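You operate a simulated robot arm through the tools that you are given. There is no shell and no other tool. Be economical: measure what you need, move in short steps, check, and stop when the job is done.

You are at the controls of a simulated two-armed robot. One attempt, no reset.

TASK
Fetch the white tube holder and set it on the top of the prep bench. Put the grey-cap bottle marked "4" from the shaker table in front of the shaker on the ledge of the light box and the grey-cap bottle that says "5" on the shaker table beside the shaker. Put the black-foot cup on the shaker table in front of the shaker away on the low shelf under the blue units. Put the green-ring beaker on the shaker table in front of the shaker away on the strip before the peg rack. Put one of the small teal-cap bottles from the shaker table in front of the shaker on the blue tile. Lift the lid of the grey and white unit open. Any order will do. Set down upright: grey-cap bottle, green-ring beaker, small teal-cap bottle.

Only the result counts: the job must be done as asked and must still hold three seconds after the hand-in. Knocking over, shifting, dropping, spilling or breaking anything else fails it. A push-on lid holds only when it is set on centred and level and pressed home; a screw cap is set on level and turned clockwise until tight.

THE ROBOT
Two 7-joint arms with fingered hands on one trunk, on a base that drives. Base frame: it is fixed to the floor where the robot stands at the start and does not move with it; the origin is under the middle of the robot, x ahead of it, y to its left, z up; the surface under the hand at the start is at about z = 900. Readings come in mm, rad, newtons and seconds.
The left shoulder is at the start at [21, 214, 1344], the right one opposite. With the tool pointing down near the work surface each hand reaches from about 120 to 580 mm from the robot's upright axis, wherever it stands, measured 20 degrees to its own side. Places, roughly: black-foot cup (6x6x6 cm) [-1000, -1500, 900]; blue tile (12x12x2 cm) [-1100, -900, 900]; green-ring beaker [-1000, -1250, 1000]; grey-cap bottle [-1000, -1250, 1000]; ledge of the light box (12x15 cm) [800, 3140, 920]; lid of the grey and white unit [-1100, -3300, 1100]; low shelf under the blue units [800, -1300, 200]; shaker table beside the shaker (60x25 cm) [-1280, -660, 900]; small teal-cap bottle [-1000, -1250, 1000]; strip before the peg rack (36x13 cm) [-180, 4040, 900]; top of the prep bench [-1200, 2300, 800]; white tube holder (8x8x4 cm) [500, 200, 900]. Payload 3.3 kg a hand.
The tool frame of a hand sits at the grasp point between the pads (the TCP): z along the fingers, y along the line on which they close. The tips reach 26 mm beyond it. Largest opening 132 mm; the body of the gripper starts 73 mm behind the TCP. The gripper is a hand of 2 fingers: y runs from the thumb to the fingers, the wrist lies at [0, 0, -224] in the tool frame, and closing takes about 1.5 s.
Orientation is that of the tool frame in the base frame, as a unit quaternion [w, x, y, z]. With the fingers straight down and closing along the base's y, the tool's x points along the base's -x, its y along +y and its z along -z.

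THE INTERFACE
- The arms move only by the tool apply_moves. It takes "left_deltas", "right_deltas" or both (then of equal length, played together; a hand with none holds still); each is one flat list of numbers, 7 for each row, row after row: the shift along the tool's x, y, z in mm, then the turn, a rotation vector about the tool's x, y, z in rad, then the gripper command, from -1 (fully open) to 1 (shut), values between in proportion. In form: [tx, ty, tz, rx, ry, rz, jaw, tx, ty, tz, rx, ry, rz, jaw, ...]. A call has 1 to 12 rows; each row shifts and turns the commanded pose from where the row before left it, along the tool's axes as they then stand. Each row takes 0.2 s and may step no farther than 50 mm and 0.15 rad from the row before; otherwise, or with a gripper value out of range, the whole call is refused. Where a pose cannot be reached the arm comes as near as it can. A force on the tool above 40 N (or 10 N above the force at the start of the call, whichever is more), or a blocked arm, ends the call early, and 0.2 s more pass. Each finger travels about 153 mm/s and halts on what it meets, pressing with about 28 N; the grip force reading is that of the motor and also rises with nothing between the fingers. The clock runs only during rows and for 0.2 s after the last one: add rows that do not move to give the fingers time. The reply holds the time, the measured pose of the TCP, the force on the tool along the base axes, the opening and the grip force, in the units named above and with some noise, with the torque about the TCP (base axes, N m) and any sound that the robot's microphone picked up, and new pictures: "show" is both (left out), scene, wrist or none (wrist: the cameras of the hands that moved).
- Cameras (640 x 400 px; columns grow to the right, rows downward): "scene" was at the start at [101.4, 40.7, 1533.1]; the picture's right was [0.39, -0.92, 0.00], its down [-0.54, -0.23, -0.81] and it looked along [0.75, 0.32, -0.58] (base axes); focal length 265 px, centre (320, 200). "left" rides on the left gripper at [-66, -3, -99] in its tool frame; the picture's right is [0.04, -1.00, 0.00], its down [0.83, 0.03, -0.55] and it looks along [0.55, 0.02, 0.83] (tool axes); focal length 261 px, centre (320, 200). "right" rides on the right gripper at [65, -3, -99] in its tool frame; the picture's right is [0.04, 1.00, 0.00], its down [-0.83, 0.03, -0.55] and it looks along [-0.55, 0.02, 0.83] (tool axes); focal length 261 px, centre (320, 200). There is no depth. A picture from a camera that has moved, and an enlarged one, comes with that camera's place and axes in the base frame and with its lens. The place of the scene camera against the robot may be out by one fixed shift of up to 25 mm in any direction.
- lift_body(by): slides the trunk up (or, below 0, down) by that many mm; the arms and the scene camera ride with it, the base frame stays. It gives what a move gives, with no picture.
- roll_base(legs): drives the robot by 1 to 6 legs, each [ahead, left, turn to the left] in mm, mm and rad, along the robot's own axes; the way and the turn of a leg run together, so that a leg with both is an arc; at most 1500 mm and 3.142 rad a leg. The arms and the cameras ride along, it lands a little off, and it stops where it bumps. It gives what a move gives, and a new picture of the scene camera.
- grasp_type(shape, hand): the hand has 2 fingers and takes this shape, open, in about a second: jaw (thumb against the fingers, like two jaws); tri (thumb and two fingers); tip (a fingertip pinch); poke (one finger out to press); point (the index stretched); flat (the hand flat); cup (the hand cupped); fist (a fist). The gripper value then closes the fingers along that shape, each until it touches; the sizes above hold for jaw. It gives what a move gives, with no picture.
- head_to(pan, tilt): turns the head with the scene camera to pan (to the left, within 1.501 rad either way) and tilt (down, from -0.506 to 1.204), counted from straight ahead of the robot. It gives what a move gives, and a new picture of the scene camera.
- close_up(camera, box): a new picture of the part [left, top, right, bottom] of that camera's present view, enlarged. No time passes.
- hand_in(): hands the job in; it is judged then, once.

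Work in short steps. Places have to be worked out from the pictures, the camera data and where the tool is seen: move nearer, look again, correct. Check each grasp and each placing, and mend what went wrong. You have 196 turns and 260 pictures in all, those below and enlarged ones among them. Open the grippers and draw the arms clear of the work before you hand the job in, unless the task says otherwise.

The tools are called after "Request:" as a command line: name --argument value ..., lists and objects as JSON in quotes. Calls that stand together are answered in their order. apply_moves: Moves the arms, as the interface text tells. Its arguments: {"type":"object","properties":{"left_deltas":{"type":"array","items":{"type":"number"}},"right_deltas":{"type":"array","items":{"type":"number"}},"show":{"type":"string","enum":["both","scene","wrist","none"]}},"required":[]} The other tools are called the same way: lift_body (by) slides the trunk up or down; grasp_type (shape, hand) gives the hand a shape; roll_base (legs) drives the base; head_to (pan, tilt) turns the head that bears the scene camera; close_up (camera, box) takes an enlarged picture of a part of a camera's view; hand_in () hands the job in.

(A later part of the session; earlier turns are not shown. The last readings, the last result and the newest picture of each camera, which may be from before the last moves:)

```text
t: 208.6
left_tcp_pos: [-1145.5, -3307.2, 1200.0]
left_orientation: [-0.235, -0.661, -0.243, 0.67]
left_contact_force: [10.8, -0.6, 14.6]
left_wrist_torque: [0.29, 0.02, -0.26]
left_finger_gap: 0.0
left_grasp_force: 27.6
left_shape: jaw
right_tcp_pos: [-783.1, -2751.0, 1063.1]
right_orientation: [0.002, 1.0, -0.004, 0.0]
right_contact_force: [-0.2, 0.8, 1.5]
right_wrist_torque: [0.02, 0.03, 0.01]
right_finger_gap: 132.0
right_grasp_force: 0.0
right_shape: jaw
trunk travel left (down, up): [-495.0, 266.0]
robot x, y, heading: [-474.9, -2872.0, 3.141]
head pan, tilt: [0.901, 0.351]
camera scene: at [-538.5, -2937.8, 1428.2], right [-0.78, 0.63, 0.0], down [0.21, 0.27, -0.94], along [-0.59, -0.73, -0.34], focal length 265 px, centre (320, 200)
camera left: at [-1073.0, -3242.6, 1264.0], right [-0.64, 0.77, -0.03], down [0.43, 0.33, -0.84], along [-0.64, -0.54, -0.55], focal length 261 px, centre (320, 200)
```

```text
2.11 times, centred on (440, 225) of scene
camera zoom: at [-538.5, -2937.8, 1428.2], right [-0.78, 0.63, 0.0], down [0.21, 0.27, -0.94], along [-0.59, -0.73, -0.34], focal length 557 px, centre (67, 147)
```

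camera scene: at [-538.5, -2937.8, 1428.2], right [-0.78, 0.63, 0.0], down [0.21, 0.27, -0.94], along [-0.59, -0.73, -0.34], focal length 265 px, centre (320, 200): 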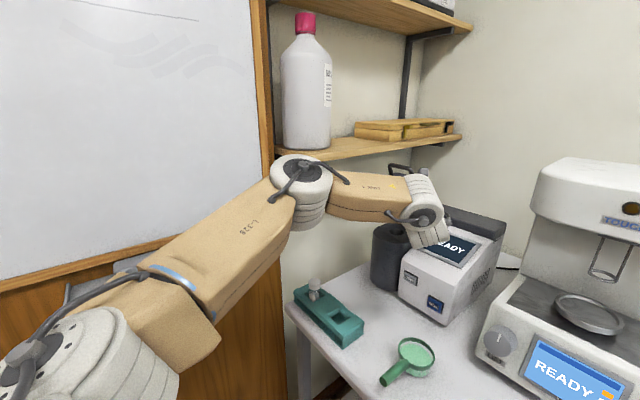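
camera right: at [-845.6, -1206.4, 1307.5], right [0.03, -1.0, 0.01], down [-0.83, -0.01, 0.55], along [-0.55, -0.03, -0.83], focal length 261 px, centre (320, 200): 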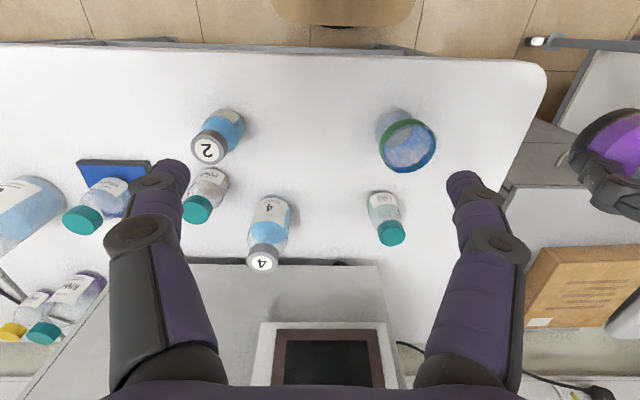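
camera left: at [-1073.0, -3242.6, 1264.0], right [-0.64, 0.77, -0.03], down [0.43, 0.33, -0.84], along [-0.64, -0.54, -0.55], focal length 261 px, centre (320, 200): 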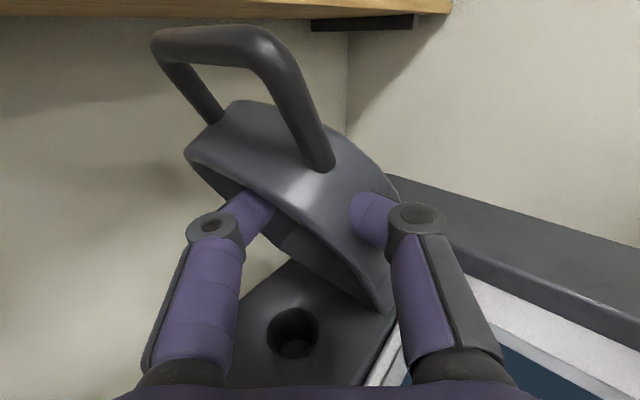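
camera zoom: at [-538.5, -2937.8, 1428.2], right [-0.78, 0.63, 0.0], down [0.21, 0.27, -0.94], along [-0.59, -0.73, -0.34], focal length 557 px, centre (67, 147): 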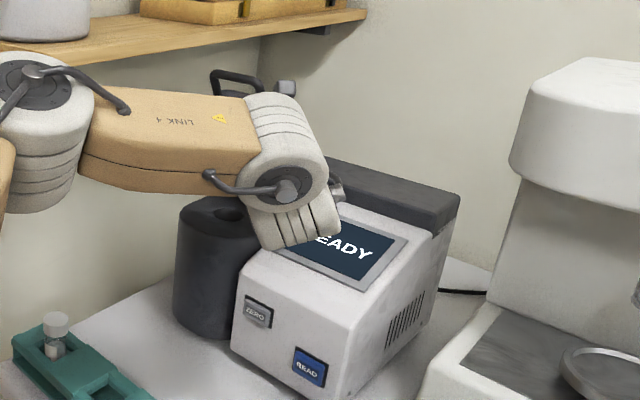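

The handle is upright-ish (~70° open). I'd like it further. I'll withdraw the tips, shift the robot 45 mm right and lower the trunk 70 mm (elbow away from the shelf), then push the lip from higher up.

Request:
apply_moves --left_deltas '[-1, 5.7, -6.9, 0, 0, 0, 1, 0, 5.7, -6.9, 0, 0, 0, 1, 0, 5.7, -6.9, 0, 0, 0, 1, 0, 5.7, -6.9, 0, 0, 0, 1, 0, 5.7, -6.9, 0, 0, 0, 1, 0, 5.7, -6.9, 0, 0, 0, 1, 0, 5.7, -6.9, 0, 0, 0, 1, 0, 5.7, -6.9, 0, 0, 0, 1, 0, 0, 0, 0, 0, 0, 1]' --show "wrist"

Request:
roll_base --legs '[[0, -45, 0]]'

Request:
lift_body --by -70

```text
t: 210.6
left_tcp_pos: [-1077.2, -3307.7, 1195.7]
left_orientation: [-0.236, -0.663, -0.242, 0.668]
left_contact_force: [0.5, -0.2, -1.0]
left_wrist_torque: [0.03, -0.03, -0.01]
left_finger_gap: 0.0
left_grasp_force: 28.1
left_shape: jaw
right_tcp_pos: [-786.6, -2751.9, 1061.2]
right_orientation: [0.001, 1.0, -0.004, 0.001]
right_contact_force: [0.7, 0.1, -0.9]
right_wrist_torque: [0.02, 0.0, 0.01]
right_finger_gap: 131.9
right_grasp_force: 0.1
right_shape: jaw
trunk travel left (down, up): [-495.0, 266.0]
robot x, y, heading: [-473.6, -2870.4, 3.131]
head pan, tilt: [0.901, 0.351]
camera left: at [-1004.3, -3243.1, 1261.3], right [-0.64, 0.77, -0.03], down [0.44, 0.33, -0.83], along [-0.63, -0.54, -0.55], focal length 261 px, centre (320, 200)
```

left: 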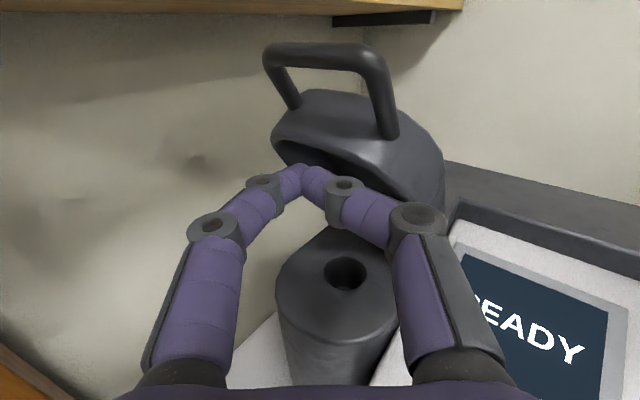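

```text
t: 211.5
left_tcp_pos: [-1071.6, -3281.5, 1197.0]
left_orientation: [-0.238, -0.663, -0.243, 0.667]
left_contact_force: [-0.2, -0.9, -0.6]
left_wrist_torque: [0.03, -0.01, 0.02]
left_finger_gap: 0.0
left_grasp_force: 27.5
left_shape: jaw
right_tcp_pos: [-783.3, -2722.6, 1060.2]
right_orientation: [0.001, 1.0, -0.002, 0.001]
right_contact_force: [-0.6, -0.6, -0.3]
right_wrist_torque: [-0.03, 0.02, -0.01]
right_finger_gap: 132.2
right_grasp_force: 0.1
right_shape: jaw
trunk travel left (down, up): [-495.0, 266.0]
robot x, y, heading: [-474.8, -2841.3, 3.14]
head pan, tilt: [0.901, 0.351]
stopped in leg 1: the robot was blocked; the commanded pose is now the measured one
camera scene: at [-538.5, -2907.7, 1427.9], right [-0.78, 0.62, 0.0], down [0.21, 0.27, -0.94], along [-0.58, -0.74, -0.34], focal length 265 px, centre (320, 200)
```

scene: 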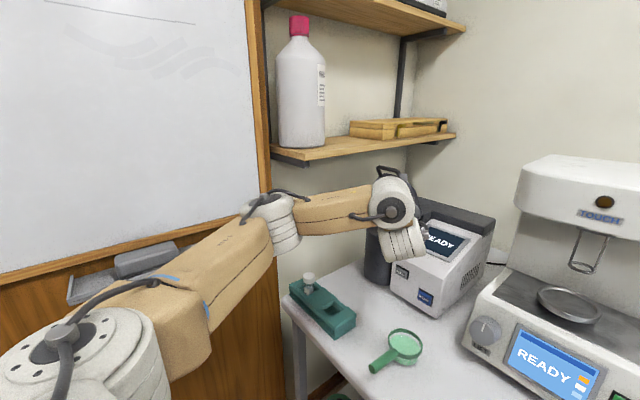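

```text
t: 212.6
left_tcp_pos: [-1072.5, -3283.1, 1127.0]
left_orientation: [-0.237, -0.663, -0.243, 0.667]
left_contact_force: [-0.2, 0.2, -0.7]
left_wrist_torque: [0.0, -0.02, 0.02]
left_finger_gap: 0.0
left_grasp_force: 28.0
left_shape: jaw
right_tcp_pos: [-782.7, -2725.2, 990.7]
right_orientation: [0.0, 1.0, -0.002, 0.001]
right_contact_force: [0.3, -0.3, 0.2]
right_wrist_torque: [0.0, 0.04, -0.01]
right_finger_gap: 132.0
right_grasp_force: 0.1
right_shape: jaw
trunk travel left (down, up): [-425.0, 336.0]
robot x, y, heading: [-474.2, -2846.3, 3.142]
head pan, tilt: [0.901, 0.351]
```

The base stopped after 29 mm to the right; I check the right side for what touched.

Request:
head_to --pan -0.7 --tilt 0.6

Request:
close_up --camera "right" --box '[0, 0, 640, 400]'

```text
t: 214.3
left_tcp_pos: [-1072.1, -3282.3, 1125.3]
left_orientation: [-0.237, -0.663, -0.243, 0.667]
left_contact_force: [0.5, 0.0, 0.3]
left_wrist_torque: [-0.01, -0.02, 0.0]
left_finger_gap: 0.0
left_grasp_force: 27.9
left_shape: jaw
right_tcp_pos: [-783.1, -2723.9, 991.7]
right_orientation: [0.001, 1.0, -0.003, 0.001]
right_contact_force: [-1.0, -0.9, -0.6]
right_wrist_torque: [-0.01, -0.03, 0.0]
right_finger_gap: 132.1
right_grasp_force: 0.1
right_shape: jaw
trunk travel left (down, up): [-425.0, 336.0]
robot x, y, heading: [-473.7, -2840.7, 3.138]
head pan, tilt: [-0.7, 0.6]
camera scene: at [-555.1, -2780.4, 1334.7], right [0.65, 0.76, 0.0], down [0.43, -0.36, -0.83], along [-0.63, 0.53, -0.56], focal length 265 px, centre (320, 200)
```

scene: 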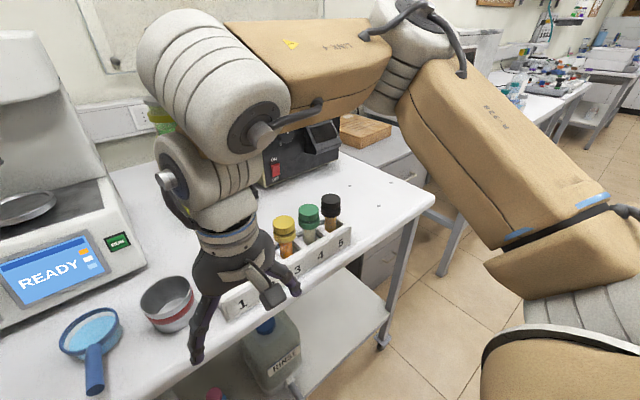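

```text
1.00 times, centred on (320, 200) of right (not enlarged: the box is as wide or as high as the picture)
camera zoom: at [-718.6, -2720.7, 1090.4], right [0.04, -1.0, 0.0], down [-0.83, -0.03, 0.55], along [-0.55, -0.02, -0.83], focal length 261 px, centre (320, 200)
```

zoom: 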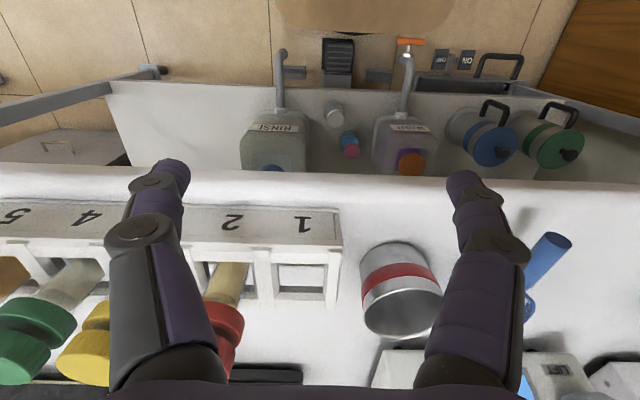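

Nothing was touched by the hand (rack position is unchanged; the base itself is against the bench's lower frame). I restore the trunk height, bring the tips up in front of the lid, and push the lip with the arm only.

Request:
lift_body --by 95

Request:
apply_moves --left_deltas '[-10, 0, 0, 0, 0, 0, 1, -10, 0, 0, 0, 0, 0, 1, -10, 0, 0, 0, 0, 0, 1, -5, -5, 6, 0, 0, 0, 1, 0, -5.7, 6.9, 0, 0, 0, 1, 0, -5.7, 6.9, 0, 0, 0, 1, 0, -5.7, 6.9, 0, 0, 0, 1, 0, -5.7, 6.9, 0, 0, 0, 1, 0, 0, 0, 0, 0, 0, 1]' --show "wrist"

```text
t: 215.6
left_tcp_pos: [-1072.0, -3282.9, 1220.4]
left_orientation: [-0.236, -0.664, -0.243, 0.667]
left_contact_force: [0.2, 0.3, 0.5]
left_wrist_torque: [0.05, 0.04, 0.03]
left_finger_gap: 0.0
left_grasp_force: 27.7
left_shape: jaw
right_tcp_pos: [-783.7, -2725.7, 1086.2]
right_orientation: [0.001, 1.0, -0.002, 0.003]
right_contact_force: [-0.1, -0.4, 0.4]
right_wrist_torque: [-0.02, 0.04, 0.0]
right_finger_gap: 131.6
right_grasp_force: 0.1
right_shape: jaw
trunk travel left (down, up): [-520.0, 241.0]
robot x, y, heading: [-470.6, -2844.1, 3.141]
head pan, tilt: [-0.7, 0.6]
```

```text
t: 217.6
left_tcp_pos: [-1114.3, -3283.0, 1255.1]
left_orientation: [-0.239, -0.663, -0.244, 0.666]
left_contact_force: [0.7, -0.1, -0.7]
left_wrist_torque: [-0.01, -0.04, 0.01]
left_finger_gap: 0.1
left_grasp_force: 27.8
left_shape: jaw
right_tcp_pos: [-785.1, -2724.8, 1085.8]
right_orientation: [0.0, 1.0, -0.002, 0.0]
right_contact_force: [-0.7, -0.3, 0.2]
right_wrist_torque: [0.0, -0.02, 0.0]
right_finger_gap: 132.1
right_grasp_force: 0.0
right_shape: jaw
trunk travel left (down, up): [-520.0, 241.0]
robot x, y, heading: [-473.8, -2842.7, 3.139]
head pan, tilt: [-0.7, 0.6]
camera left: at [-1042.8, -3217.2, 1320.5], right [-0.64, 0.77, -0.03], down [0.44, 0.33, -0.83], along [-0.63, -0.55, -0.55], focal length 261 px, centre (320, 200)
```

left: 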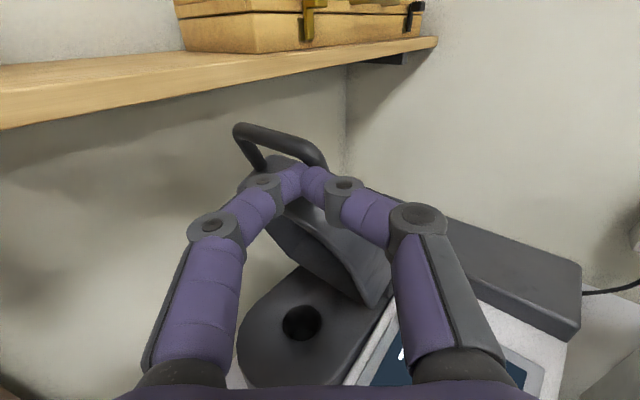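

Tips are against the lid lip; keep pushing backward with the arm.

Request:
apply_moves --left_deltas '[0, -5.7, 6.9, 0, 0, 0, 1, 0, -5.7, 6.9, 0, 0, 0, 1, 0, -5.7, 6.9, 0, 0, 0, 1, 0, -5.7, 6.9, 0, 0, 0, 1, 0, -5.7, 6.9, 0, 0, 0, 1, 0, -5.7, 6.9, 0, 0, 0, 1, 0, -5.7, 6.9, 0, 0, 0, 1, 0, 0, 0, 0, 0, 0, 1]' --show "wrist"

```text
t: 219.4
left_tcp_pos: [-1177.6, -3282.2, 1256.0]
left_orientation: [-0.237, -0.663, -0.243, 0.667]
left_contact_force: [0.8, 2.1, 5.0]
left_wrist_torque: [-0.11, 0.03, 0.01]
left_finger_gap: 0.0
left_grasp_force: 27.9
left_shape: jaw
right_tcp_pos: [-783.2, -2725.4, 1087.3]
right_orientation: [0.002, 1.0, -0.002, 0.001]
right_contact_force: [0.1, -0.7, 0.5]
right_wrist_torque: [0.01, -0.01, -0.02]
right_finger_gap: 131.8
right_grasp_force: 0.1
right_shape: jaw
trunk travel left (down, up): [-520.0, 241.0]
robot x, y, heading: [-474.3, -2841.2, 3.137]
head pan, tilt: [-0.7, 0.6]
camera left: at [-1105.3, -3217.3, 1323.0], right [-0.64, 0.77, -0.03], down [0.44, 0.33, -0.83], along [-0.63, -0.55, -0.55], focal length 261 px, centre (320, 200)
```

left: 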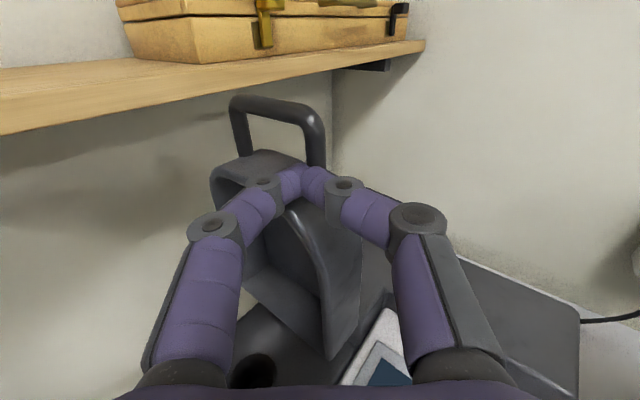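

The lid is now near vertical. Push a little more.

Request:
apply_moves --left_deltas '[0, -5.7, 6.9, 0, 0, 0, 1, 0, -5.7, 6.9, 0, 0, 0, 1, 0, -5.7, 6.9, 0, 0, 0, 1, 0, -5.7, 6.9, 0, 0, 0, 1, 0, 0, 0, 0, 0, 0, 1]' --show "wrist"

```text
t: 220.6
left_tcp_pos: [-1213.4, -3280.8, 1255.7]
left_orientation: [-0.237, -0.665, -0.241, 0.666]
left_contact_force: [0.3, 12.3, -2.0]
left_wrist_torque: [0.09, -0.01, 0.01]
left_finger_gap: 0.0
left_grasp_force: 28.2
left_shape: jaw
right_tcp_pos: [-783.4, -2723.5, 1087.6]
right_orientation: [0.001, 1.0, -0.002, 0.001]
right_contact_force: [0.1, -0.3, 0.0]
right_wrist_torque: [0.03, -0.01, 0.02]
right_finger_gap: 131.6
right_grasp_force: 0.0
right_shape: jaw
trunk travel left (down, up): [-520.0, 241.0]
robot x, y, heading: [-474.4, -2843.5, 3.14]
head pan, tilt: [-0.7, 0.6]
camera left: at [-1141.3, -3215.4, 1320.9], right [-0.64, 0.77, -0.03], down [0.45, 0.33, -0.83], along [-0.63, -0.54, -0.55], focal length 261 px, centre (320, 200)
```

left: 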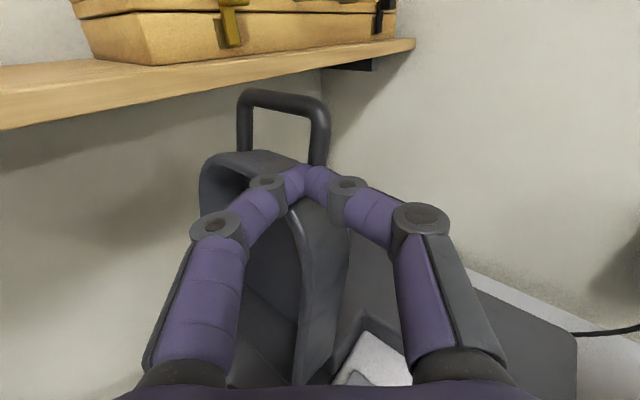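

The lid is about vertical. Withdraw the tips straight back and verify it stays.

Request:
apply_moves --left_deltas '[0, -3, -2.5, 0, 0, 0, 1, 0, 5.7, -6.9, 0, 0, 0, 1, 0, 5.7, -6.9, 0, 0, 0, 1, 0, 11, -14, 0, 0, 0, 1, 0, 11, -14, 0, 0, 0, 1, 0, 11, -14, 0, 0, 0, 1, 0, 11, -14, 0, 0, 0, 1, 0, 11, -14, 0, 0, 0, 1, 0, 11, -14, 0, 0, 0, 1, 0, 0, 0, 0, 0, 0, 1]' --show "wrist"

```text
t: 222.8
left_tcp_pos: [-1090.0, -3276.2, 1255.5]
left_orientation: [-0.238, -0.663, -0.245, 0.667]
left_contact_force: [-0.5, 0.2, -0.3]
left_wrist_torque: [0.0, -0.04, -0.01]
left_finger_gap: 0.2
left_grasp_force: 28.1
left_shape: jaw
right_tcp_pos: [-784.5, -2725.3, 1085.9]
right_orientation: [0.001, 1.0, -0.002, 0.001]
right_contact_force: [0.9, -0.3, -1.0]
right_wrist_torque: [-0.02, 0.02, 0.0]
right_finger_gap: 132.1
right_grasp_force: 0.1
right_shape: jaw
trunk travel left (down, up): [-520.0, 241.0]
robot x, y, heading: [-474.8, -2849.8, 3.138]
head pan, tilt: [-0.7, 0.6]
camera left: at [-1017.1, -3210.9, 1320.4], right [-0.64, 0.77, -0.03], down [0.44, 0.33, -0.83], along [-0.63, -0.55, -0.55], focal length 261 px, centre (320, 200)
```

left: 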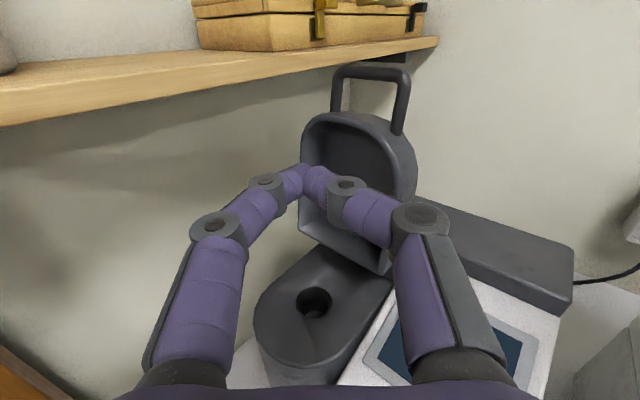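

The lid stands open by itself at ~100°. Back the base away, then restore the left hand to tool-down.

Request:
roll_base --legs '[[-240, 0, 0]]'

Request:
apply_moves --left_deltas '[0, -31, -2, 0.14, 0, 0, 1, 0, -31, -2, 0.14, 0, 0, 1, 0, -31, -2, 0.14, 0, 0, 1, 0, -31, -2, 0.14, 0, 0, 1, 0, -31, -2, 0.135, 0, 0, 1, 0, 0, 0, 0, 0, 0, 0]' --show "none"

Request:
apply_moves --left_deltas '[0, 0, -20, 0, 0.1428, 0, 0, 2.85, 0, -19.8, 0, 0.1428, 0, 0, 5.6, 0, -19.2, 0, 0.1428, 0, 0, 8.3, 0, -18.2, 0, 0.1428, 0, -1, 10.8, 0, -16.8, 0, 0.1428, 0, -1, 13.1, 0, -15.1, 0, 0.1428, 0, -1, 15.1, 0, -13.1, 0, 0.1428, 0, -1, 16.8, 0, -10.8, 0, 0.1428, 0, -1, 18.2, 0, -8.3, 0, 0.1428, 0, -1, 19.2, 0, -5.6, 0, 0.1428, 0, -1, 19.8, 0, -2.85, 0, 0.1428, 0, -1]' --show "scene"

```text
t: 224.6
left_tcp_pos: [-848.6, -3276.3, 1256.1]
left_orientation: [-0.237, -0.663, -0.243, 0.667]
left_contact_force: [0.0, -0.6, -0.7]
left_wrist_torque: [0.03, -0.02, -0.04]
left_finger_gap: 0.0
left_grasp_force: 27.5
left_shape: jaw
right_tcp_pos: [-543.6, -2724.8, 1085.6]
right_orientation: [0.001, 1.0, -0.001, 0.0]
right_contact_force: [-0.2, 0.0, -0.7]
right_wrist_torque: [-0.03, 0.01, 0.02]
right_finger_gap: 131.9
right_grasp_force: 0.1
right_shape: jaw
trunk travel left (down, up): [-520.0, 241.0]
robot x, y, heading: [-233.4, -2847.5, 3.141]
head pan, tilt: [-0.7, 0.6]
camera scene: at [-306.0, -2780.8, 1430.2], right [0.65, 0.76, 0.0], down [0.43, -0.36, -0.83], along [-0.63, 0.53, -0.56], focal length 265 px, centre (320, 200)
```

scene: 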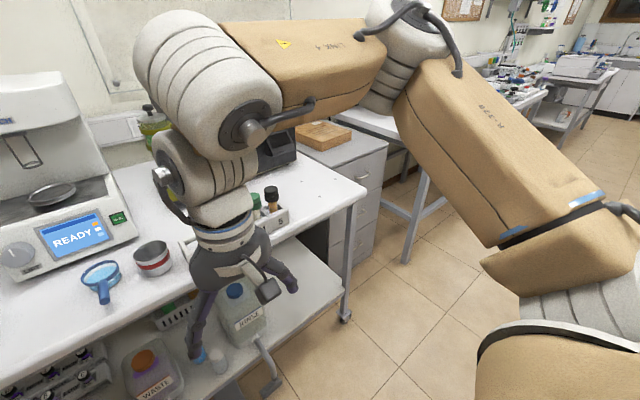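

```text
t: 225.9
left_tcp_pos: [-901.7, -3133.3, 1256.7]
left_orientation: [0.002, -0.705, -0.001, 0.709]
left_contact_force: [0.0, -0.1, -0.2]
left_wrist_torque: [-0.01, 0.0, 0.0]
left_finger_gap: 63.8
left_grasp_force: 0.1
left_shape: jaw
right_tcp_pos: [-544.3, -2725.7, 1086.4]
right_orientation: [0.001, 1.0, -0.002, 0.0]
right_contact_force: [-0.3, -0.3, -0.4]
right_wrist_torque: [-0.01, 0.0, -0.01]
right_finger_gap: 132.0
right_grasp_force: 0.1
right_shape: jaw
trunk travel left (down, up): [-520.0, 241.0]
robot x, y, heading: [-234.1, -2844.6, 3.135]
head pan, tilt: [-0.7, 0.6]
```

```text
t: 228.3
left_tcp_pos: [-666.5, -3115.9, 1237.5]
left_orientation: [0.001, 1.0, -0.002, -0.015]
left_contact_force: [0.0, -0.3, 0.6]
left_wrist_torque: [0.03, 0.01, -0.03]
left_finger_gap: 132.1
left_grasp_force: 0.1
left_shape: jaw
left hand out of reach, approached as far as the arm can: row 11
right_tcp_pos: [-543.8, -2725.4, 1086.7]
right_orientation: [0.0, 1.0, -0.001, 0.001]
right_contact_force: [1.2, 0.0, 0.7]
right_wrist_torque: [0.0, 0.0, 0.0]
right_finger_gap: 132.1
right_grasp_force: 0.0
right_shape: jaw
trunk travel left (down, up): [-520.0, 241.0]
robot x, y, heading: [-233.5, -2845.0, 3.138]
head pan, tilt: [-0.7, 0.6]
camera scene: at [-306.4, -2781.3, 1430.2], right [0.65, 0.76, 0.0], down [0.43, -0.36, -0.83], along [-0.63, 0.53, -0.56], focal length 265 px, centre (320, 200)
```

scene: 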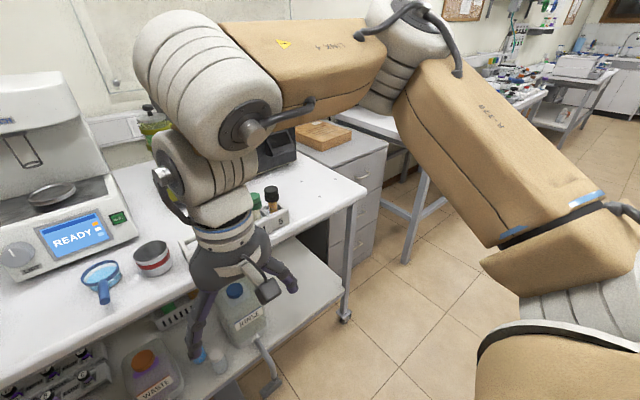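

Now raise the trunk, retract the left hand a bit, check the lid, and drive back to the shaker table.

Request:
lift_body --by 105

Request:
apply_moves --left_deltas '[25, 0, 10, 0, 0, 0, -1, 25, 0, 20, 0, 0, 0, -1, 25, 0, 30, 0, 0, 0, -1, 25, 0, 30, 0, 0, 0, -1, 0, 0, 20, 0, 0, 0, -1]' --right_deltas '[0, -10, -10, 0, 0, 0, -1, 0, 0, 0, 0, 0, 0, -1, 0, 0, 0, 0, 0, 0, -1, 0, 0, 0, 0, 0, 0, -1, 0, 0, 0, 0, 0, 0, -1]' --show "none"

Request:
head_to --pan 0.4 --tilt 0.45

Request:
roll_base --legs '[[0, -1500, 0], [200, -80, 0]]'

```text
t: 229.7
left_tcp_pos: [-664.4, -3115.8, 1347.4]
left_orientation: [0.002, 1.0, -0.003, -0.022]
left_contact_force: [-0.4, -0.5, -0.1]
left_wrist_torque: [0.02, -0.04, -0.01]
left_finger_gap: 132.0
left_grasp_force: 0.0
left_shape: jaw
right_tcp_pos: [-544.6, -2725.6, 1189.9]
right_orientation: [0.001, 1.0, -0.001, 0.001]
right_contact_force: [0.3, 0.0, 0.5]
right_wrist_torque: [-0.05, 0.01, -0.03]
right_finger_gap: 132.1
right_grasp_force: 0.0
right_shape: jaw
trunk travel left (down, up): [-625.0, 136.0]
robot x, y, heading: [-235.2, -2844.5, 3.14]
head pan, tilt: [-0.7, 0.6]
```

```text
t: 230.9
left_tcp_pos: [-570.9, -3116.3, 1233.4]
left_orientation: [0.001, 1.0, -0.002, -0.021]
left_contact_force: [-0.2, 0.4, 0.4]
left_wrist_torque: [0.02, 0.03, -0.01]
left_finger_gap: 131.9
left_grasp_force: 0.1
left_shape: jaw
right_tcp_pos: [-545.2, -2716.1, 1201.0]
right_orientation: [0.001, 1.0, -0.002, 0.003]
right_contact_force: [0.1, -1.1, -0.4]
right_wrist_torque: [-0.01, 0.02, 0.04]
right_finger_gap: 131.6
right_grasp_force: 0.1
right_shape: jaw
trunk travel left (down, up): [-625.0, 136.0]
robot x, y, heading: [-234.7, -2845.2, 3.145]
head pan, tilt: [-0.7, 0.6]
```

```text
t: 232.2
left_tcp_pos: [-569.7, -3117.0, 1234.5]
left_orientation: [0.002, 1.0, -0.003, -0.021]
left_contact_force: [-0.2, 0.9, 0.2]
left_wrist_torque: [0.03, 0.0, 0.0]
left_finger_gap: 131.9
left_grasp_force: 0.2
left_shape: jaw
right_tcp_pos: [-543.5, -2714.7, 1200.3]
right_orientation: [0.001, 1.0, -0.002, 0.001]
right_contact_force: [-0.4, 0.6, 0.2]
right_wrist_torque: [0.0, 0.02, -0.01]
right_finger_gap: 131.9
right_grasp_force: 0.0
right_shape: jaw
trunk travel left (down, up): [-625.0, 136.0]
robot x, y, heading: [-229.8, -2846.8, 3.141]
head pan, tilt: [0.4, 0.45]
camera scene: at [-320.8, -2873.4, 1548.7], right [-0.39, 0.92, 0.0], down [0.4, 0.17, -0.9], along [-0.83, -0.35, -0.44], focal length 265 px, centre (320, 200)
```

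scene: 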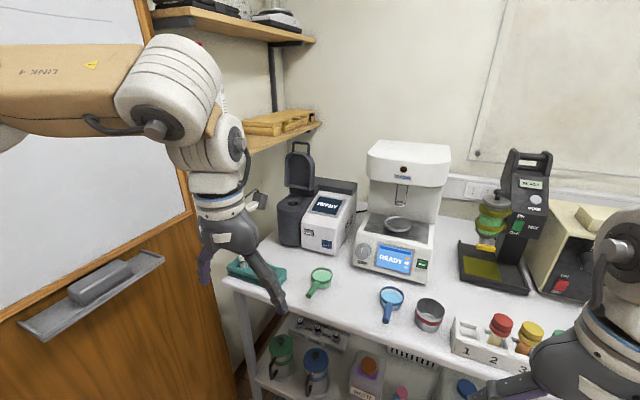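

```text
t: 240.9
left_tcp_pos: [-770.3, -1538.1, 1233.1]
left_orientation: [0.001, 1.0, -0.001, -0.02]
left_contact_force: [-0.3, 0.7, -0.7]
left_wrist_torque: [-0.03, -0.01, 0.0]
left_finger_gap: 132.1
left_grasp_force: 0.1
left_shape: jaw
right_tcp_pos: [-746.8, -1135.5, 1201.3]
right_orientation: [0.0, 1.0, 0.001, 0.001]
right_contact_force: [-0.1, 0.3, -0.6]
right_wrist_torque: [0.01, -0.01, -0.01]
right_finger_gap: 131.9
right_grasp_force: 0.0
right_shape: jaw
trunk travel left (down, up): [-625.0, 136.0]
robot x, y, heading: [-433.8, -1258.9, -3.142]
head pan, tilt: [0.4, 0.45]
camera scene: at [-522.7, -1293.3, 1548.6], right [-0.39, 0.92, 0.0], down [0.4, 0.17, -0.9], along [-0.83, -0.35, -0.44], focal length 265 px, centre (320, 200)
```

scene: 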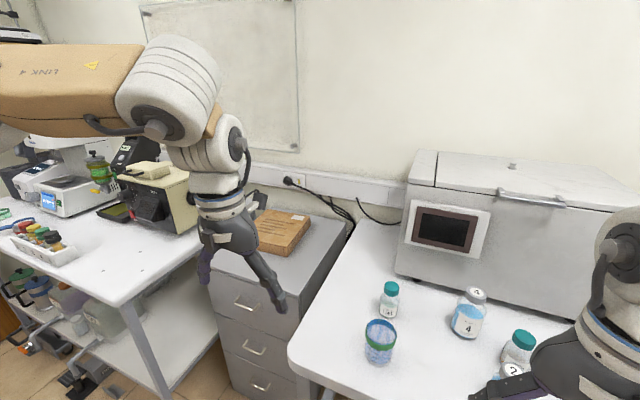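

Lid confirmed open and the bench items upright. Roll 190 mm ahead; right hand is already aligned in y with bottle 4. Then extend right hand to look.

Request:
roll_base --legs '[[190, 0, 0]]'

Request:
apply_moves --right_deltas '[-30, 0, 0, 0, 0, 0, -1, -35, 0, 0, 0, 0, 0, -1, -35, 0, 0, 0, 0, 0, -1, 0, 0, 0, 0, 0, 0, -1]' --show "both"

```text
t: 242.5
left_tcp_pos: [-960.2, -1538.3, 1234.0]
left_orientation: [0.002, 1.0, -0.001, -0.021]
left_contact_force: [0.4, 0.6, 0.5]
left_wrist_torque: [-0.02, -0.01, 0.0]
left_finger_gap: 132.1
left_grasp_force: 0.1
left_shape: jaw
right_tcp_pos: [-936.8, -1136.9, 1201.0]
right_orientation: [0.001, 1.0, 0.001, 0.001]
right_contact_force: [-0.4, 0.0, -0.8]
right_wrist_torque: [0.01, 0.0, 0.0]
right_finger_gap: 132.0
right_grasp_force: 0.1
right_shape: jaw
trunk travel left (down, up): [-625.0, 136.0]
robot x, y, heading: [-626.8, -1264.1, -3.142]
head pan, tilt: [0.4, 0.45]
camera scene: at [-712.8, -1294.0, 1548.6], right [-0.39, 0.92, 0.0], down [0.4, 0.17, -0.9], along [-0.83, -0.35, -0.44], focal length 265 px, centre (320, 200)
```

scene: 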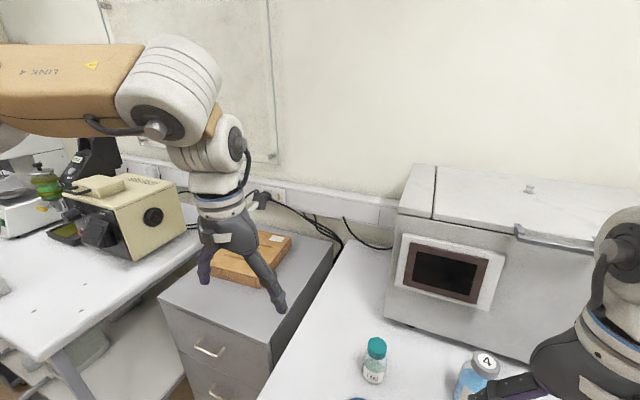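

```text
t: 243.5
left_tcp_pos: [-959.2, -1537.1, 1233.8]
left_orientation: [0.002, 1.0, -0.001, -0.022]
left_contact_force: [0.0, 0.0, -0.2]
left_wrist_torque: [-0.03, -0.03, -0.02]
left_finger_gap: 131.9
left_grasp_force: 0.1
left_shape: jaw
right_tcp_pos: [-1035.7, -1136.5, 1201.4]
right_orientation: [0.002, 1.0, 0.001, 0.001]
right_contact_force: [1.0, 0.1, 0.1]
right_wrist_torque: [-0.04, 0.01, 0.0]
right_finger_gap: 131.8
right_grasp_force: 0.1
right_shape: jaw
trunk travel left (down, up): [-625.0, 136.0]
robot x, y, heading: [-625.5, -1267.4, -3.14]
head pan, tilt: [0.4, 0.45]
camera scene: at [-711.1, -1293.5, 1548.7], right [-0.39, 0.92, 0.0], down [0.4, 0.17, -0.9], along [-0.83, -0.35, -0.44], focal length 265 px, centre (320, 200)
camera right: at [-971.1, -1132.4, 1300.1], right [0.04, -1.0, 0.0], down [-0.83, -0.03, 0.55], along [-0.55, -0.03, -0.83], focal length 261 px, centre (320, 200)
```

scene: 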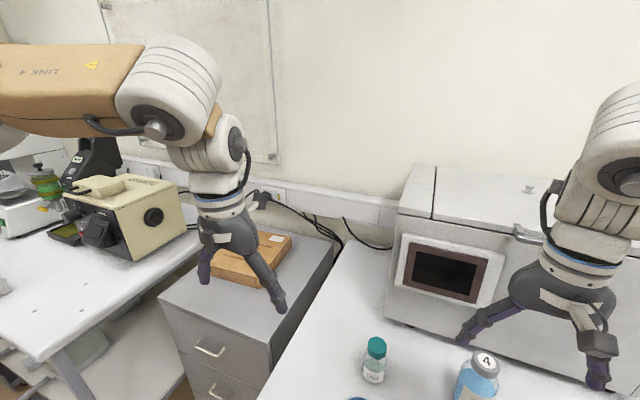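
right: 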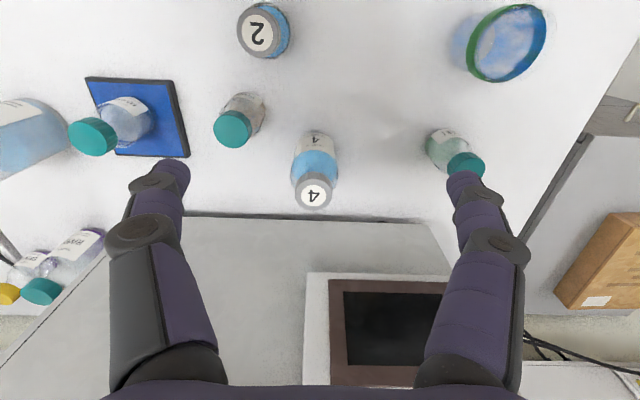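

Bottle 4 is at ≈(-1136,-1136), top ≈1036. Roll 20 mm ahead, extend over it and descend part way.

Request:
roll_base --legs '[[20, 0, 0]]'

Request:
apply_moves --right_deltas '[-30, 0, 20, 0, 0, 0, -0.6, -30, 0, 40, 0, 0, 0, -0.6, -18, 0, 40, 0, 0, 0, -0.6, 0, 0, 0, 0, 0, 0, -0.6]' --show "wrist"

```text
t: 244.3
left_tcp_pos: [-978.8, -1538.8, 1233.2]
left_orientation: [0.002, 1.0, -0.001, -0.021]
left_contact_force: [-1.1, 0.6, 0.5]
left_wrist_torque: [-0.03, -0.01, -0.01]
left_finger_gap: 131.8
left_grasp_force: 0.0
left_shape: jaw
right_tcp_pos: [-1056.9, -1137.0, 1200.9]
right_orientation: [0.0, 1.0, 0.0, 0.001]
right_contact_force: [0.1, -0.2, -0.6]
right_wrist_torque: [0.01, 0.0, 0.02]
right_finger_gap: 132.0
right_grasp_force: 0.0
right_shape: jaw
trunk travel left (down, up): [-625.0, 136.0]
robot x, y, heading: [-642.8, -1263.7, -3.142]
head pan, tilt: [0.4, 0.45]
camera scene: at [-731.4, -1294.2, 1548.7], right [-0.39, 0.92, 0.0], down [0.4, 0.17, -0.9], along [-0.83, -0.35, -0.44], focal length 265 px, centre (320, 200)
```

scene: 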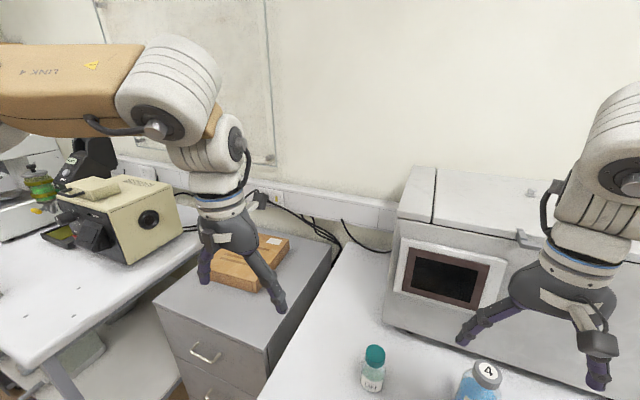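

```text
t: 245.3
left_tcp_pos: [-979.0, -1538.9, 1234.4]
left_orientation: [0.002, 1.0, -0.001, -0.022]
left_contact_force: [-1.3, -0.3, -0.1]
left_wrist_torque: [-0.02, 0.02, -0.04]
left_finger_gap: 132.0
left_grasp_force: 0.0
left_shape: jaw
right_tcp_pos: [-1132.3, -1137.8, 1099.9]
right_orientation: [0.001, 1.0, 0.001, 0.0]
right_contact_force: [-0.2, -0.2, 0.3]
right_wrist_torque: [-0.01, 0.01, -0.04]
right_finger_gap: 106.0
right_grasp_force: 0.0
right_shape: jaw
trunk travel left (down, up): [-625.0, 136.0]
robot x, y, heading: [-647.2, -1262.7, -3.138]
head pan, tilt: [0.4, 0.45]
camera right: at [-1066.9, -1132.6, 1198.7], right [0.04, -1.0, 0.0], down [-0.83, -0.03, 0.55], along [-0.55, -0.03, -0.83], focal length 261 px, centre (320, 200)
```

right: 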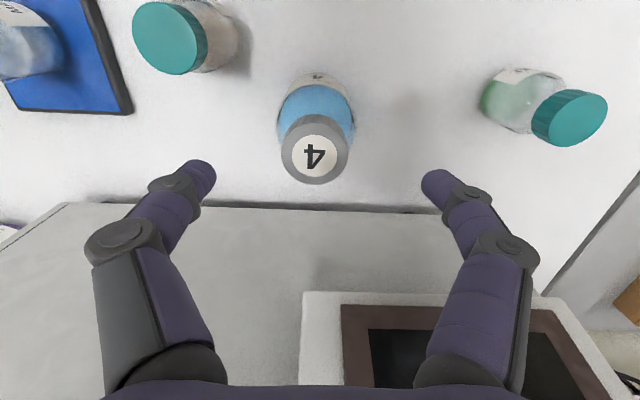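

Well aligned (cap ≈(-1138,-1134)). Descend to 978 and grip.

Request:
apply_moves --right_deltas '[-4, -3, 20, 0, 0, 0, -0.6, 0, 0, 40, 0, 0, 0, -0.6, 0, 0, 40, 0, 0, 0, -0.6, 0, 0, 22, 0, 0, 0, -0.6, 0, 0, 0, 0, 0, 0, -0.6, 0, 0, 0, 0, 0, 0, 1, 0, 0, 0, 0, 0, 0, 1, 0, 0, 0, 0, 0, 0, 1, 0, 0, 0, 0, 0, 0, 1]' --show "wrist"

```text
t: 247.3
left_tcp_pos: [-980.5, -1538.8, 1234.5]
left_orientation: [0.002, 1.0, 0.0, -0.021]
left_contact_force: [0.7, -0.1, 0.4]
left_wrist_torque: [0.02, -0.01, 0.01]
left_finger_gap: 132.0
left_grasp_force: 0.2
left_shape: jaw
right_tcp_pos: [-1139.0, -1135.2, 980.0]
right_orientation: [0.001, 1.0, 0.001, 0.001]
right_contact_force: [0.4, -0.1, 0.8]
right_wrist_torque: [0.01, -0.03, 0.01]
right_finger_gap: 62.2
right_grasp_force: 28.5
right_shape: jaw
trunk travel left (down, up): [-625.0, 136.0]
robot x, y, heading: [-643.1, -1263.2, -3.142]
head pan, tilt: [0.4, 0.45]
camera right: at [-1073.2, -1130.0, 1078.7], right [0.04, -1.0, 0.0], down [-0.83, -0.03, 0.55], along [-0.55, -0.03, -0.83], focal length 261 px, centre (320, 200)
```

right: 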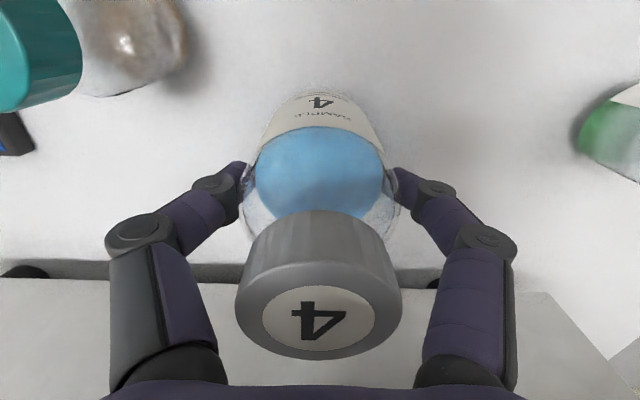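

Bottle 4 gripped (62 mm). Lift it above the others and move it outward to the right; at the same time bring the left hand over the beaker side.

Request:
apply_moves --right_deltas '[0, 0, -20, 0, 0, 0, 1, 0, 0, -40, 0, 0, 0, 1, 0, 0, -40, 0, 0, 0, 1, 0, 0, -40, 0, 0, 0, 1, 0, 0, -40, 0, 0, 0, 1, 10, -15, 0, 0, 0, 0, 1, 30, -15, 0, 0, 0, 0, 1, 30, -15, 0, 0, 0, 0, 1, 30, -15, 0, 0, 0, 0, 1, 30, 0, 0, 0, 0, 0, 1, 0, 0, 0, 0, 0, 0, 1]' --left_deltas '[0, 0, 0, 0, 0, 0, -1, 0, 0, 0, 0, 0, 0, -1, 0, 0, 0, 0, 0, 0, -1, 0, 0, 0, 0, 0, 0, -1, 0, 0, 0, 0, 0, 0, -1, 10, -30, 10, 0, 0.022, 0, -1, 10, -40, 10, 0, 0.02, 0, -1, 10, -40, 0, 0, 0, 0, -1, 10, -40, 0, 0, 0, 0, -1, 0, -40, 0, 0, 0, 0, -1, 0, 0, 0, 0, 0, 0, -1]' --show "wrist"

```text
t: 249.7
left_tcp_pos: [-937.8, -1347.2, 1210.5]
left_orientation: [0.002, 1.0, 0.0, 0.001]
left_contact_force: [0.1, -0.4, 0.2]
left_wrist_torque: [0.03, -0.02, 0.01]
left_finger_gap: 131.8
left_grasp_force: 0.1
left_shape: jaw
right_tcp_pos: [-1008.4, -1073.8, 1160.1]
right_orientation: [0.001, 1.0, 0.0, 0.0]
right_contact_force: [-1.1, -0.8, -3.8]
right_wrist_torque: [0.01, 0.0, 0.0]
right_finger_gap: 62.1
right_grasp_force: 28.1
right_shape: jaw
trunk travel left (down, up): [-625.0, 136.0]
robot x, y, heading: [-643.4, -1264.8, -3.138]
head pan, tilt: [0.4, 0.45]
camera right: at [-943.5, -1070.8, 1258.7], right [0.04, -1.0, 0.0], down [-0.83, -0.03, 0.55], along [-0.55, -0.02, -0.83], focal length 261 px, centre (320, 200)
camera left: at [-1005.7, -1344.0, 1309.8], right [0.04, 1.0, 0.0], down [0.83, -0.03, 0.55], along [0.55, -0.03, -0.83], focal length 261 px, centre (320, 200)
```

right: 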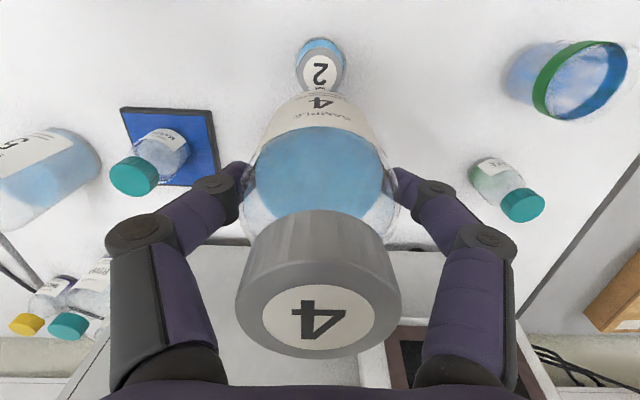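
left: 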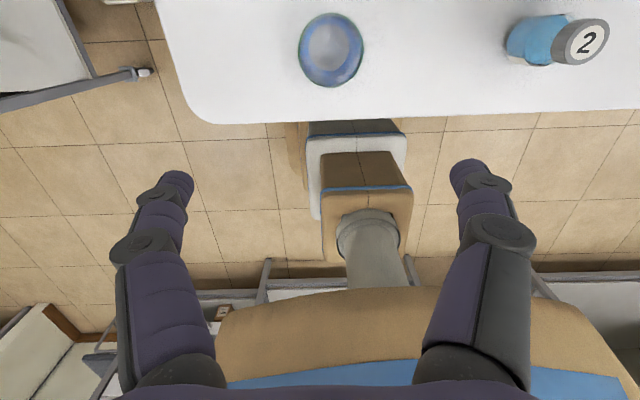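

Beaker rim at ≈(-987,-1338). Move over it and descend half-way.

Request:
apply_moves --left_deltas '[-25, -4, 30, 0, 0, 0, -0.7, -25, -4, 40, 0, 0, 0, -0.7, 0, 0, 40, 0, 0, 0, -0.7, 0, 0, 30, 0, 0, 0, -0.7, 0, 0, 0, 0, 0, 0, -0.7]' --show "wrist"

```text
t: 250.9
left_tcp_pos: [-990.3, -1339.2, 1071.3]
left_orientation: [0.002, 1.0, -0.001, 0.001]
left_contact_force: [-0.9, 0.2, 0.0]
left_wrist_torque: [0.0, 0.01, 0.02]
left_finger_gap: 112.3
left_grasp_force: 0.0
left_shape: jaw
right_tcp_pos: [-1008.2, -1074.7, 1159.4]
right_orientation: [0.001, 1.0, 0.001, 0.0]
right_contact_force: [-0.3, -0.5, -4.7]
right_wrist_torque: [-0.01, 0.0, 0.02]
right_finger_gap: 61.8
right_grasp_force: 27.5
right_shape: jaw
trunk travel left (down, up): [-625.0, 136.0]
robot x, y, heading: [-642.3, -1262.8, -3.138]
head pan, tilt: [0.4, 0.45]
camera left: at [-1057.7, -1336.1, 1170.1], right [0.04, 1.0, 0.0], down [0.83, -0.03, 0.55], along [0.55, -0.03, -0.83], focal length 261 px, centre (320, 200)
```

left: 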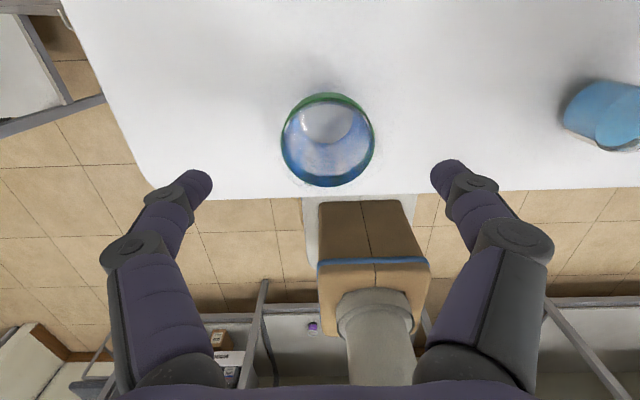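

Centre is at (-988,-1335). Adjust, descend to 945 and grip.

Request:
apply_moves --left_deltas '[2, -4, 20, 0, 0, 0, -0.6, 0, 0, 40, 0, 0, 0, -0.6, 0, 0, 40, 0, 0, 0, -0.6, 0, 0, 26, 0, 0, 0, -0.6, 0, 0, 0, 0, 0, 0, -0.6, 0, 0, 0, 0, 0, 0, 1, 0, 0, 0, 0, 0, 0, 1, 0, 0, 0, 0, 0, 0, 1, 0, 0, 0, 0, 0, 0, 1]' --show "wrist"

```text
t: 252.9
left_tcp_pos: [-989.6, -1338.7, 944.4]
left_orientation: [0.002, 1.0, 0.0, 0.0]
left_contact_force: [0.0, 0.0, -0.7]
left_wrist_torque: [0.02, 0.01, 0.06]
left_finger_gap: 57.4
left_grasp_force: 28.3
left_shape: jaw
right_tcp_pos: [-1007.9, -1074.6, 1159.7]
right_orientation: [0.001, 1.0, 0.0, 0.001]
right_contact_force: [0.1, 0.1, -5.0]
right_wrist_torque: [-0.03, -0.01, 0.0]
right_finger_gap: 62.1
right_grasp_force: 28.1
right_shape: jaw
trunk travel left (down, up): [-625.0, 136.0]
robot x, y, heading: [-646.2, -1265.2, -3.136]
head pan, tilt: [0.4, 0.45]
camera left: at [-1056.8, -1334.4, 1043.0], right [0.04, 1.0, 0.0], down [0.83, -0.03, 0.55], along [0.55, -0.03, -0.83], focal length 261 px, centre (320, 200)
```

left: 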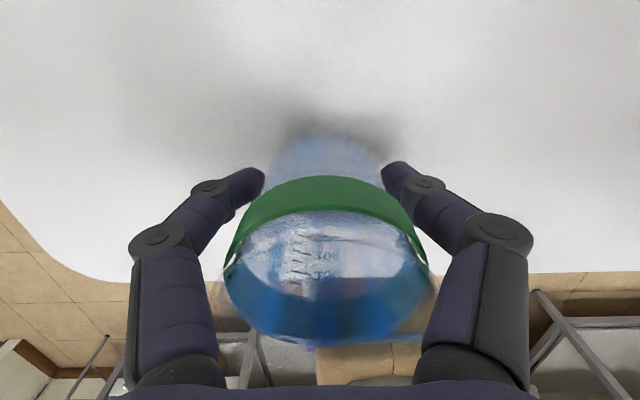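

Beaker gripped (57 mm). Lift steadily, retract both hands, then back up into the aisle.

Request:
apply_moves --left_deltas '[0, 0, -15, 0, 0, 0, 1, 0, 0, -25, 0, 0, 0, 1, 0, 0, -30, 0, 0, 0, 1, 0, 0, -30, 0, 0, 0, 1, 0, 0, -30, 0, 0, 0, 1, 0, 0, -30, 0, 0, 0, 1, 0, 0, -30, 0, 0, 0, 1, 0, 10, -15, 0, 0, 0, 1, 0, 20, 0, 0, 0, 0, 1, 0, 20, 0, 0, 0, 0, 1, 0, 20, 0, 0, 0, 0, 1, 0, 0, 0, 0, 0, 0, 1]' --show "wrist"

Request:
roll_base --legs '[[-400, 0, 0]]'

```text
t: 255.5
left_tcp_pos: [-986.4, -1407.3, 1151.5]
left_orientation: [0.002, 1.0, -0.001, 0.0]
left_contact_force: [-1.1, 0.6, -1.1]
left_wrist_torque: [-0.01, 0.03, 0.02]
left_finger_gap: 56.7
left_grasp_force: 27.4
left_shape: jaw
right_tcp_pos: [-1008.8, -1074.0, 1158.9]
right_orientation: [0.002, 1.0, 0.0, 0.001]
right_contact_force: [-0.3, 0.2, -3.5]
right_wrist_torque: [0.01, 0.01, 0.02]
right_finger_gap: 62.0
right_grasp_force: 28.2
right_shape: jaw
trunk travel left (down, up): [-625.0, 136.0]
robot x, y, heading: [-644.3, -1262.9, -3.139]
head pan, tilt: [0.4, 0.45]
camera left: at [-1055.4, -1403.4, 1250.2], right [0.04, 1.0, 0.0], down [0.83, -0.03, 0.55], along [0.55, -0.03, -0.83], focal length 261 px, centre (320, 200)
```

left: 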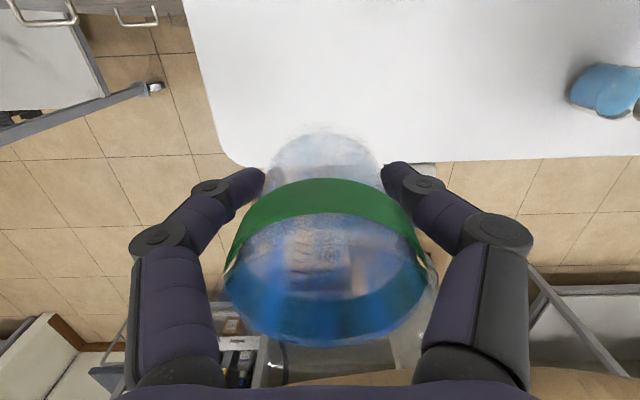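

```text
t: 258.0
left_tcp_pos: [-575.4, -1407.2, 1151.2]
left_orientation: [0.002, 1.0, -0.001, 0.0]
left_contact_force: [0.2, 0.6, -0.8]
left_wrist_torque: [0.02, 0.04, 0.01]
left_finger_gap: 57.0
left_grasp_force: 28.5
left_shape: jaw
right_tcp_pos: [-596.2, -1072.8, 1159.8]
right_orientation: [0.001, 1.0, 0.0, 0.001]
right_contact_force: [0.2, -0.1, -3.5]
right_wrist_torque: [-0.03, 0.02, -0.01]
right_finger_gap: 62.3
right_grasp_force: 28.2
right_shape: jaw
trunk travel left (down, up): [-625.0, 136.0]
robot x, y, heading: [-233.5, -1263.9, -3.136]
head pan, tilt: [0.4, 0.45]
camera scene: at [-319.4, -1293.1, 1548.7], right [-0.39, 0.92, 0.0], down [0.4, 0.17, -0.9], along [-0.83, -0.35, -0.44], focal length 265 px, centre (320, 200)
```

scene: 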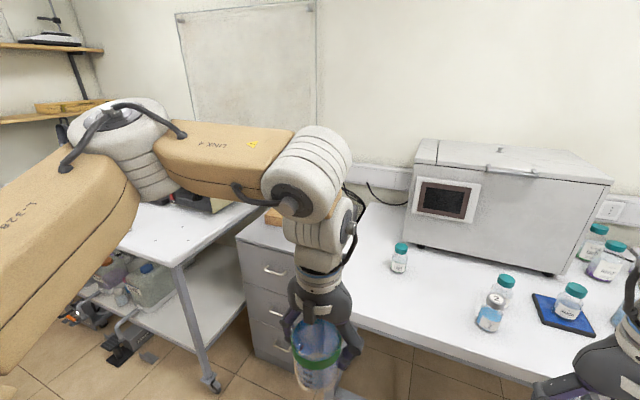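

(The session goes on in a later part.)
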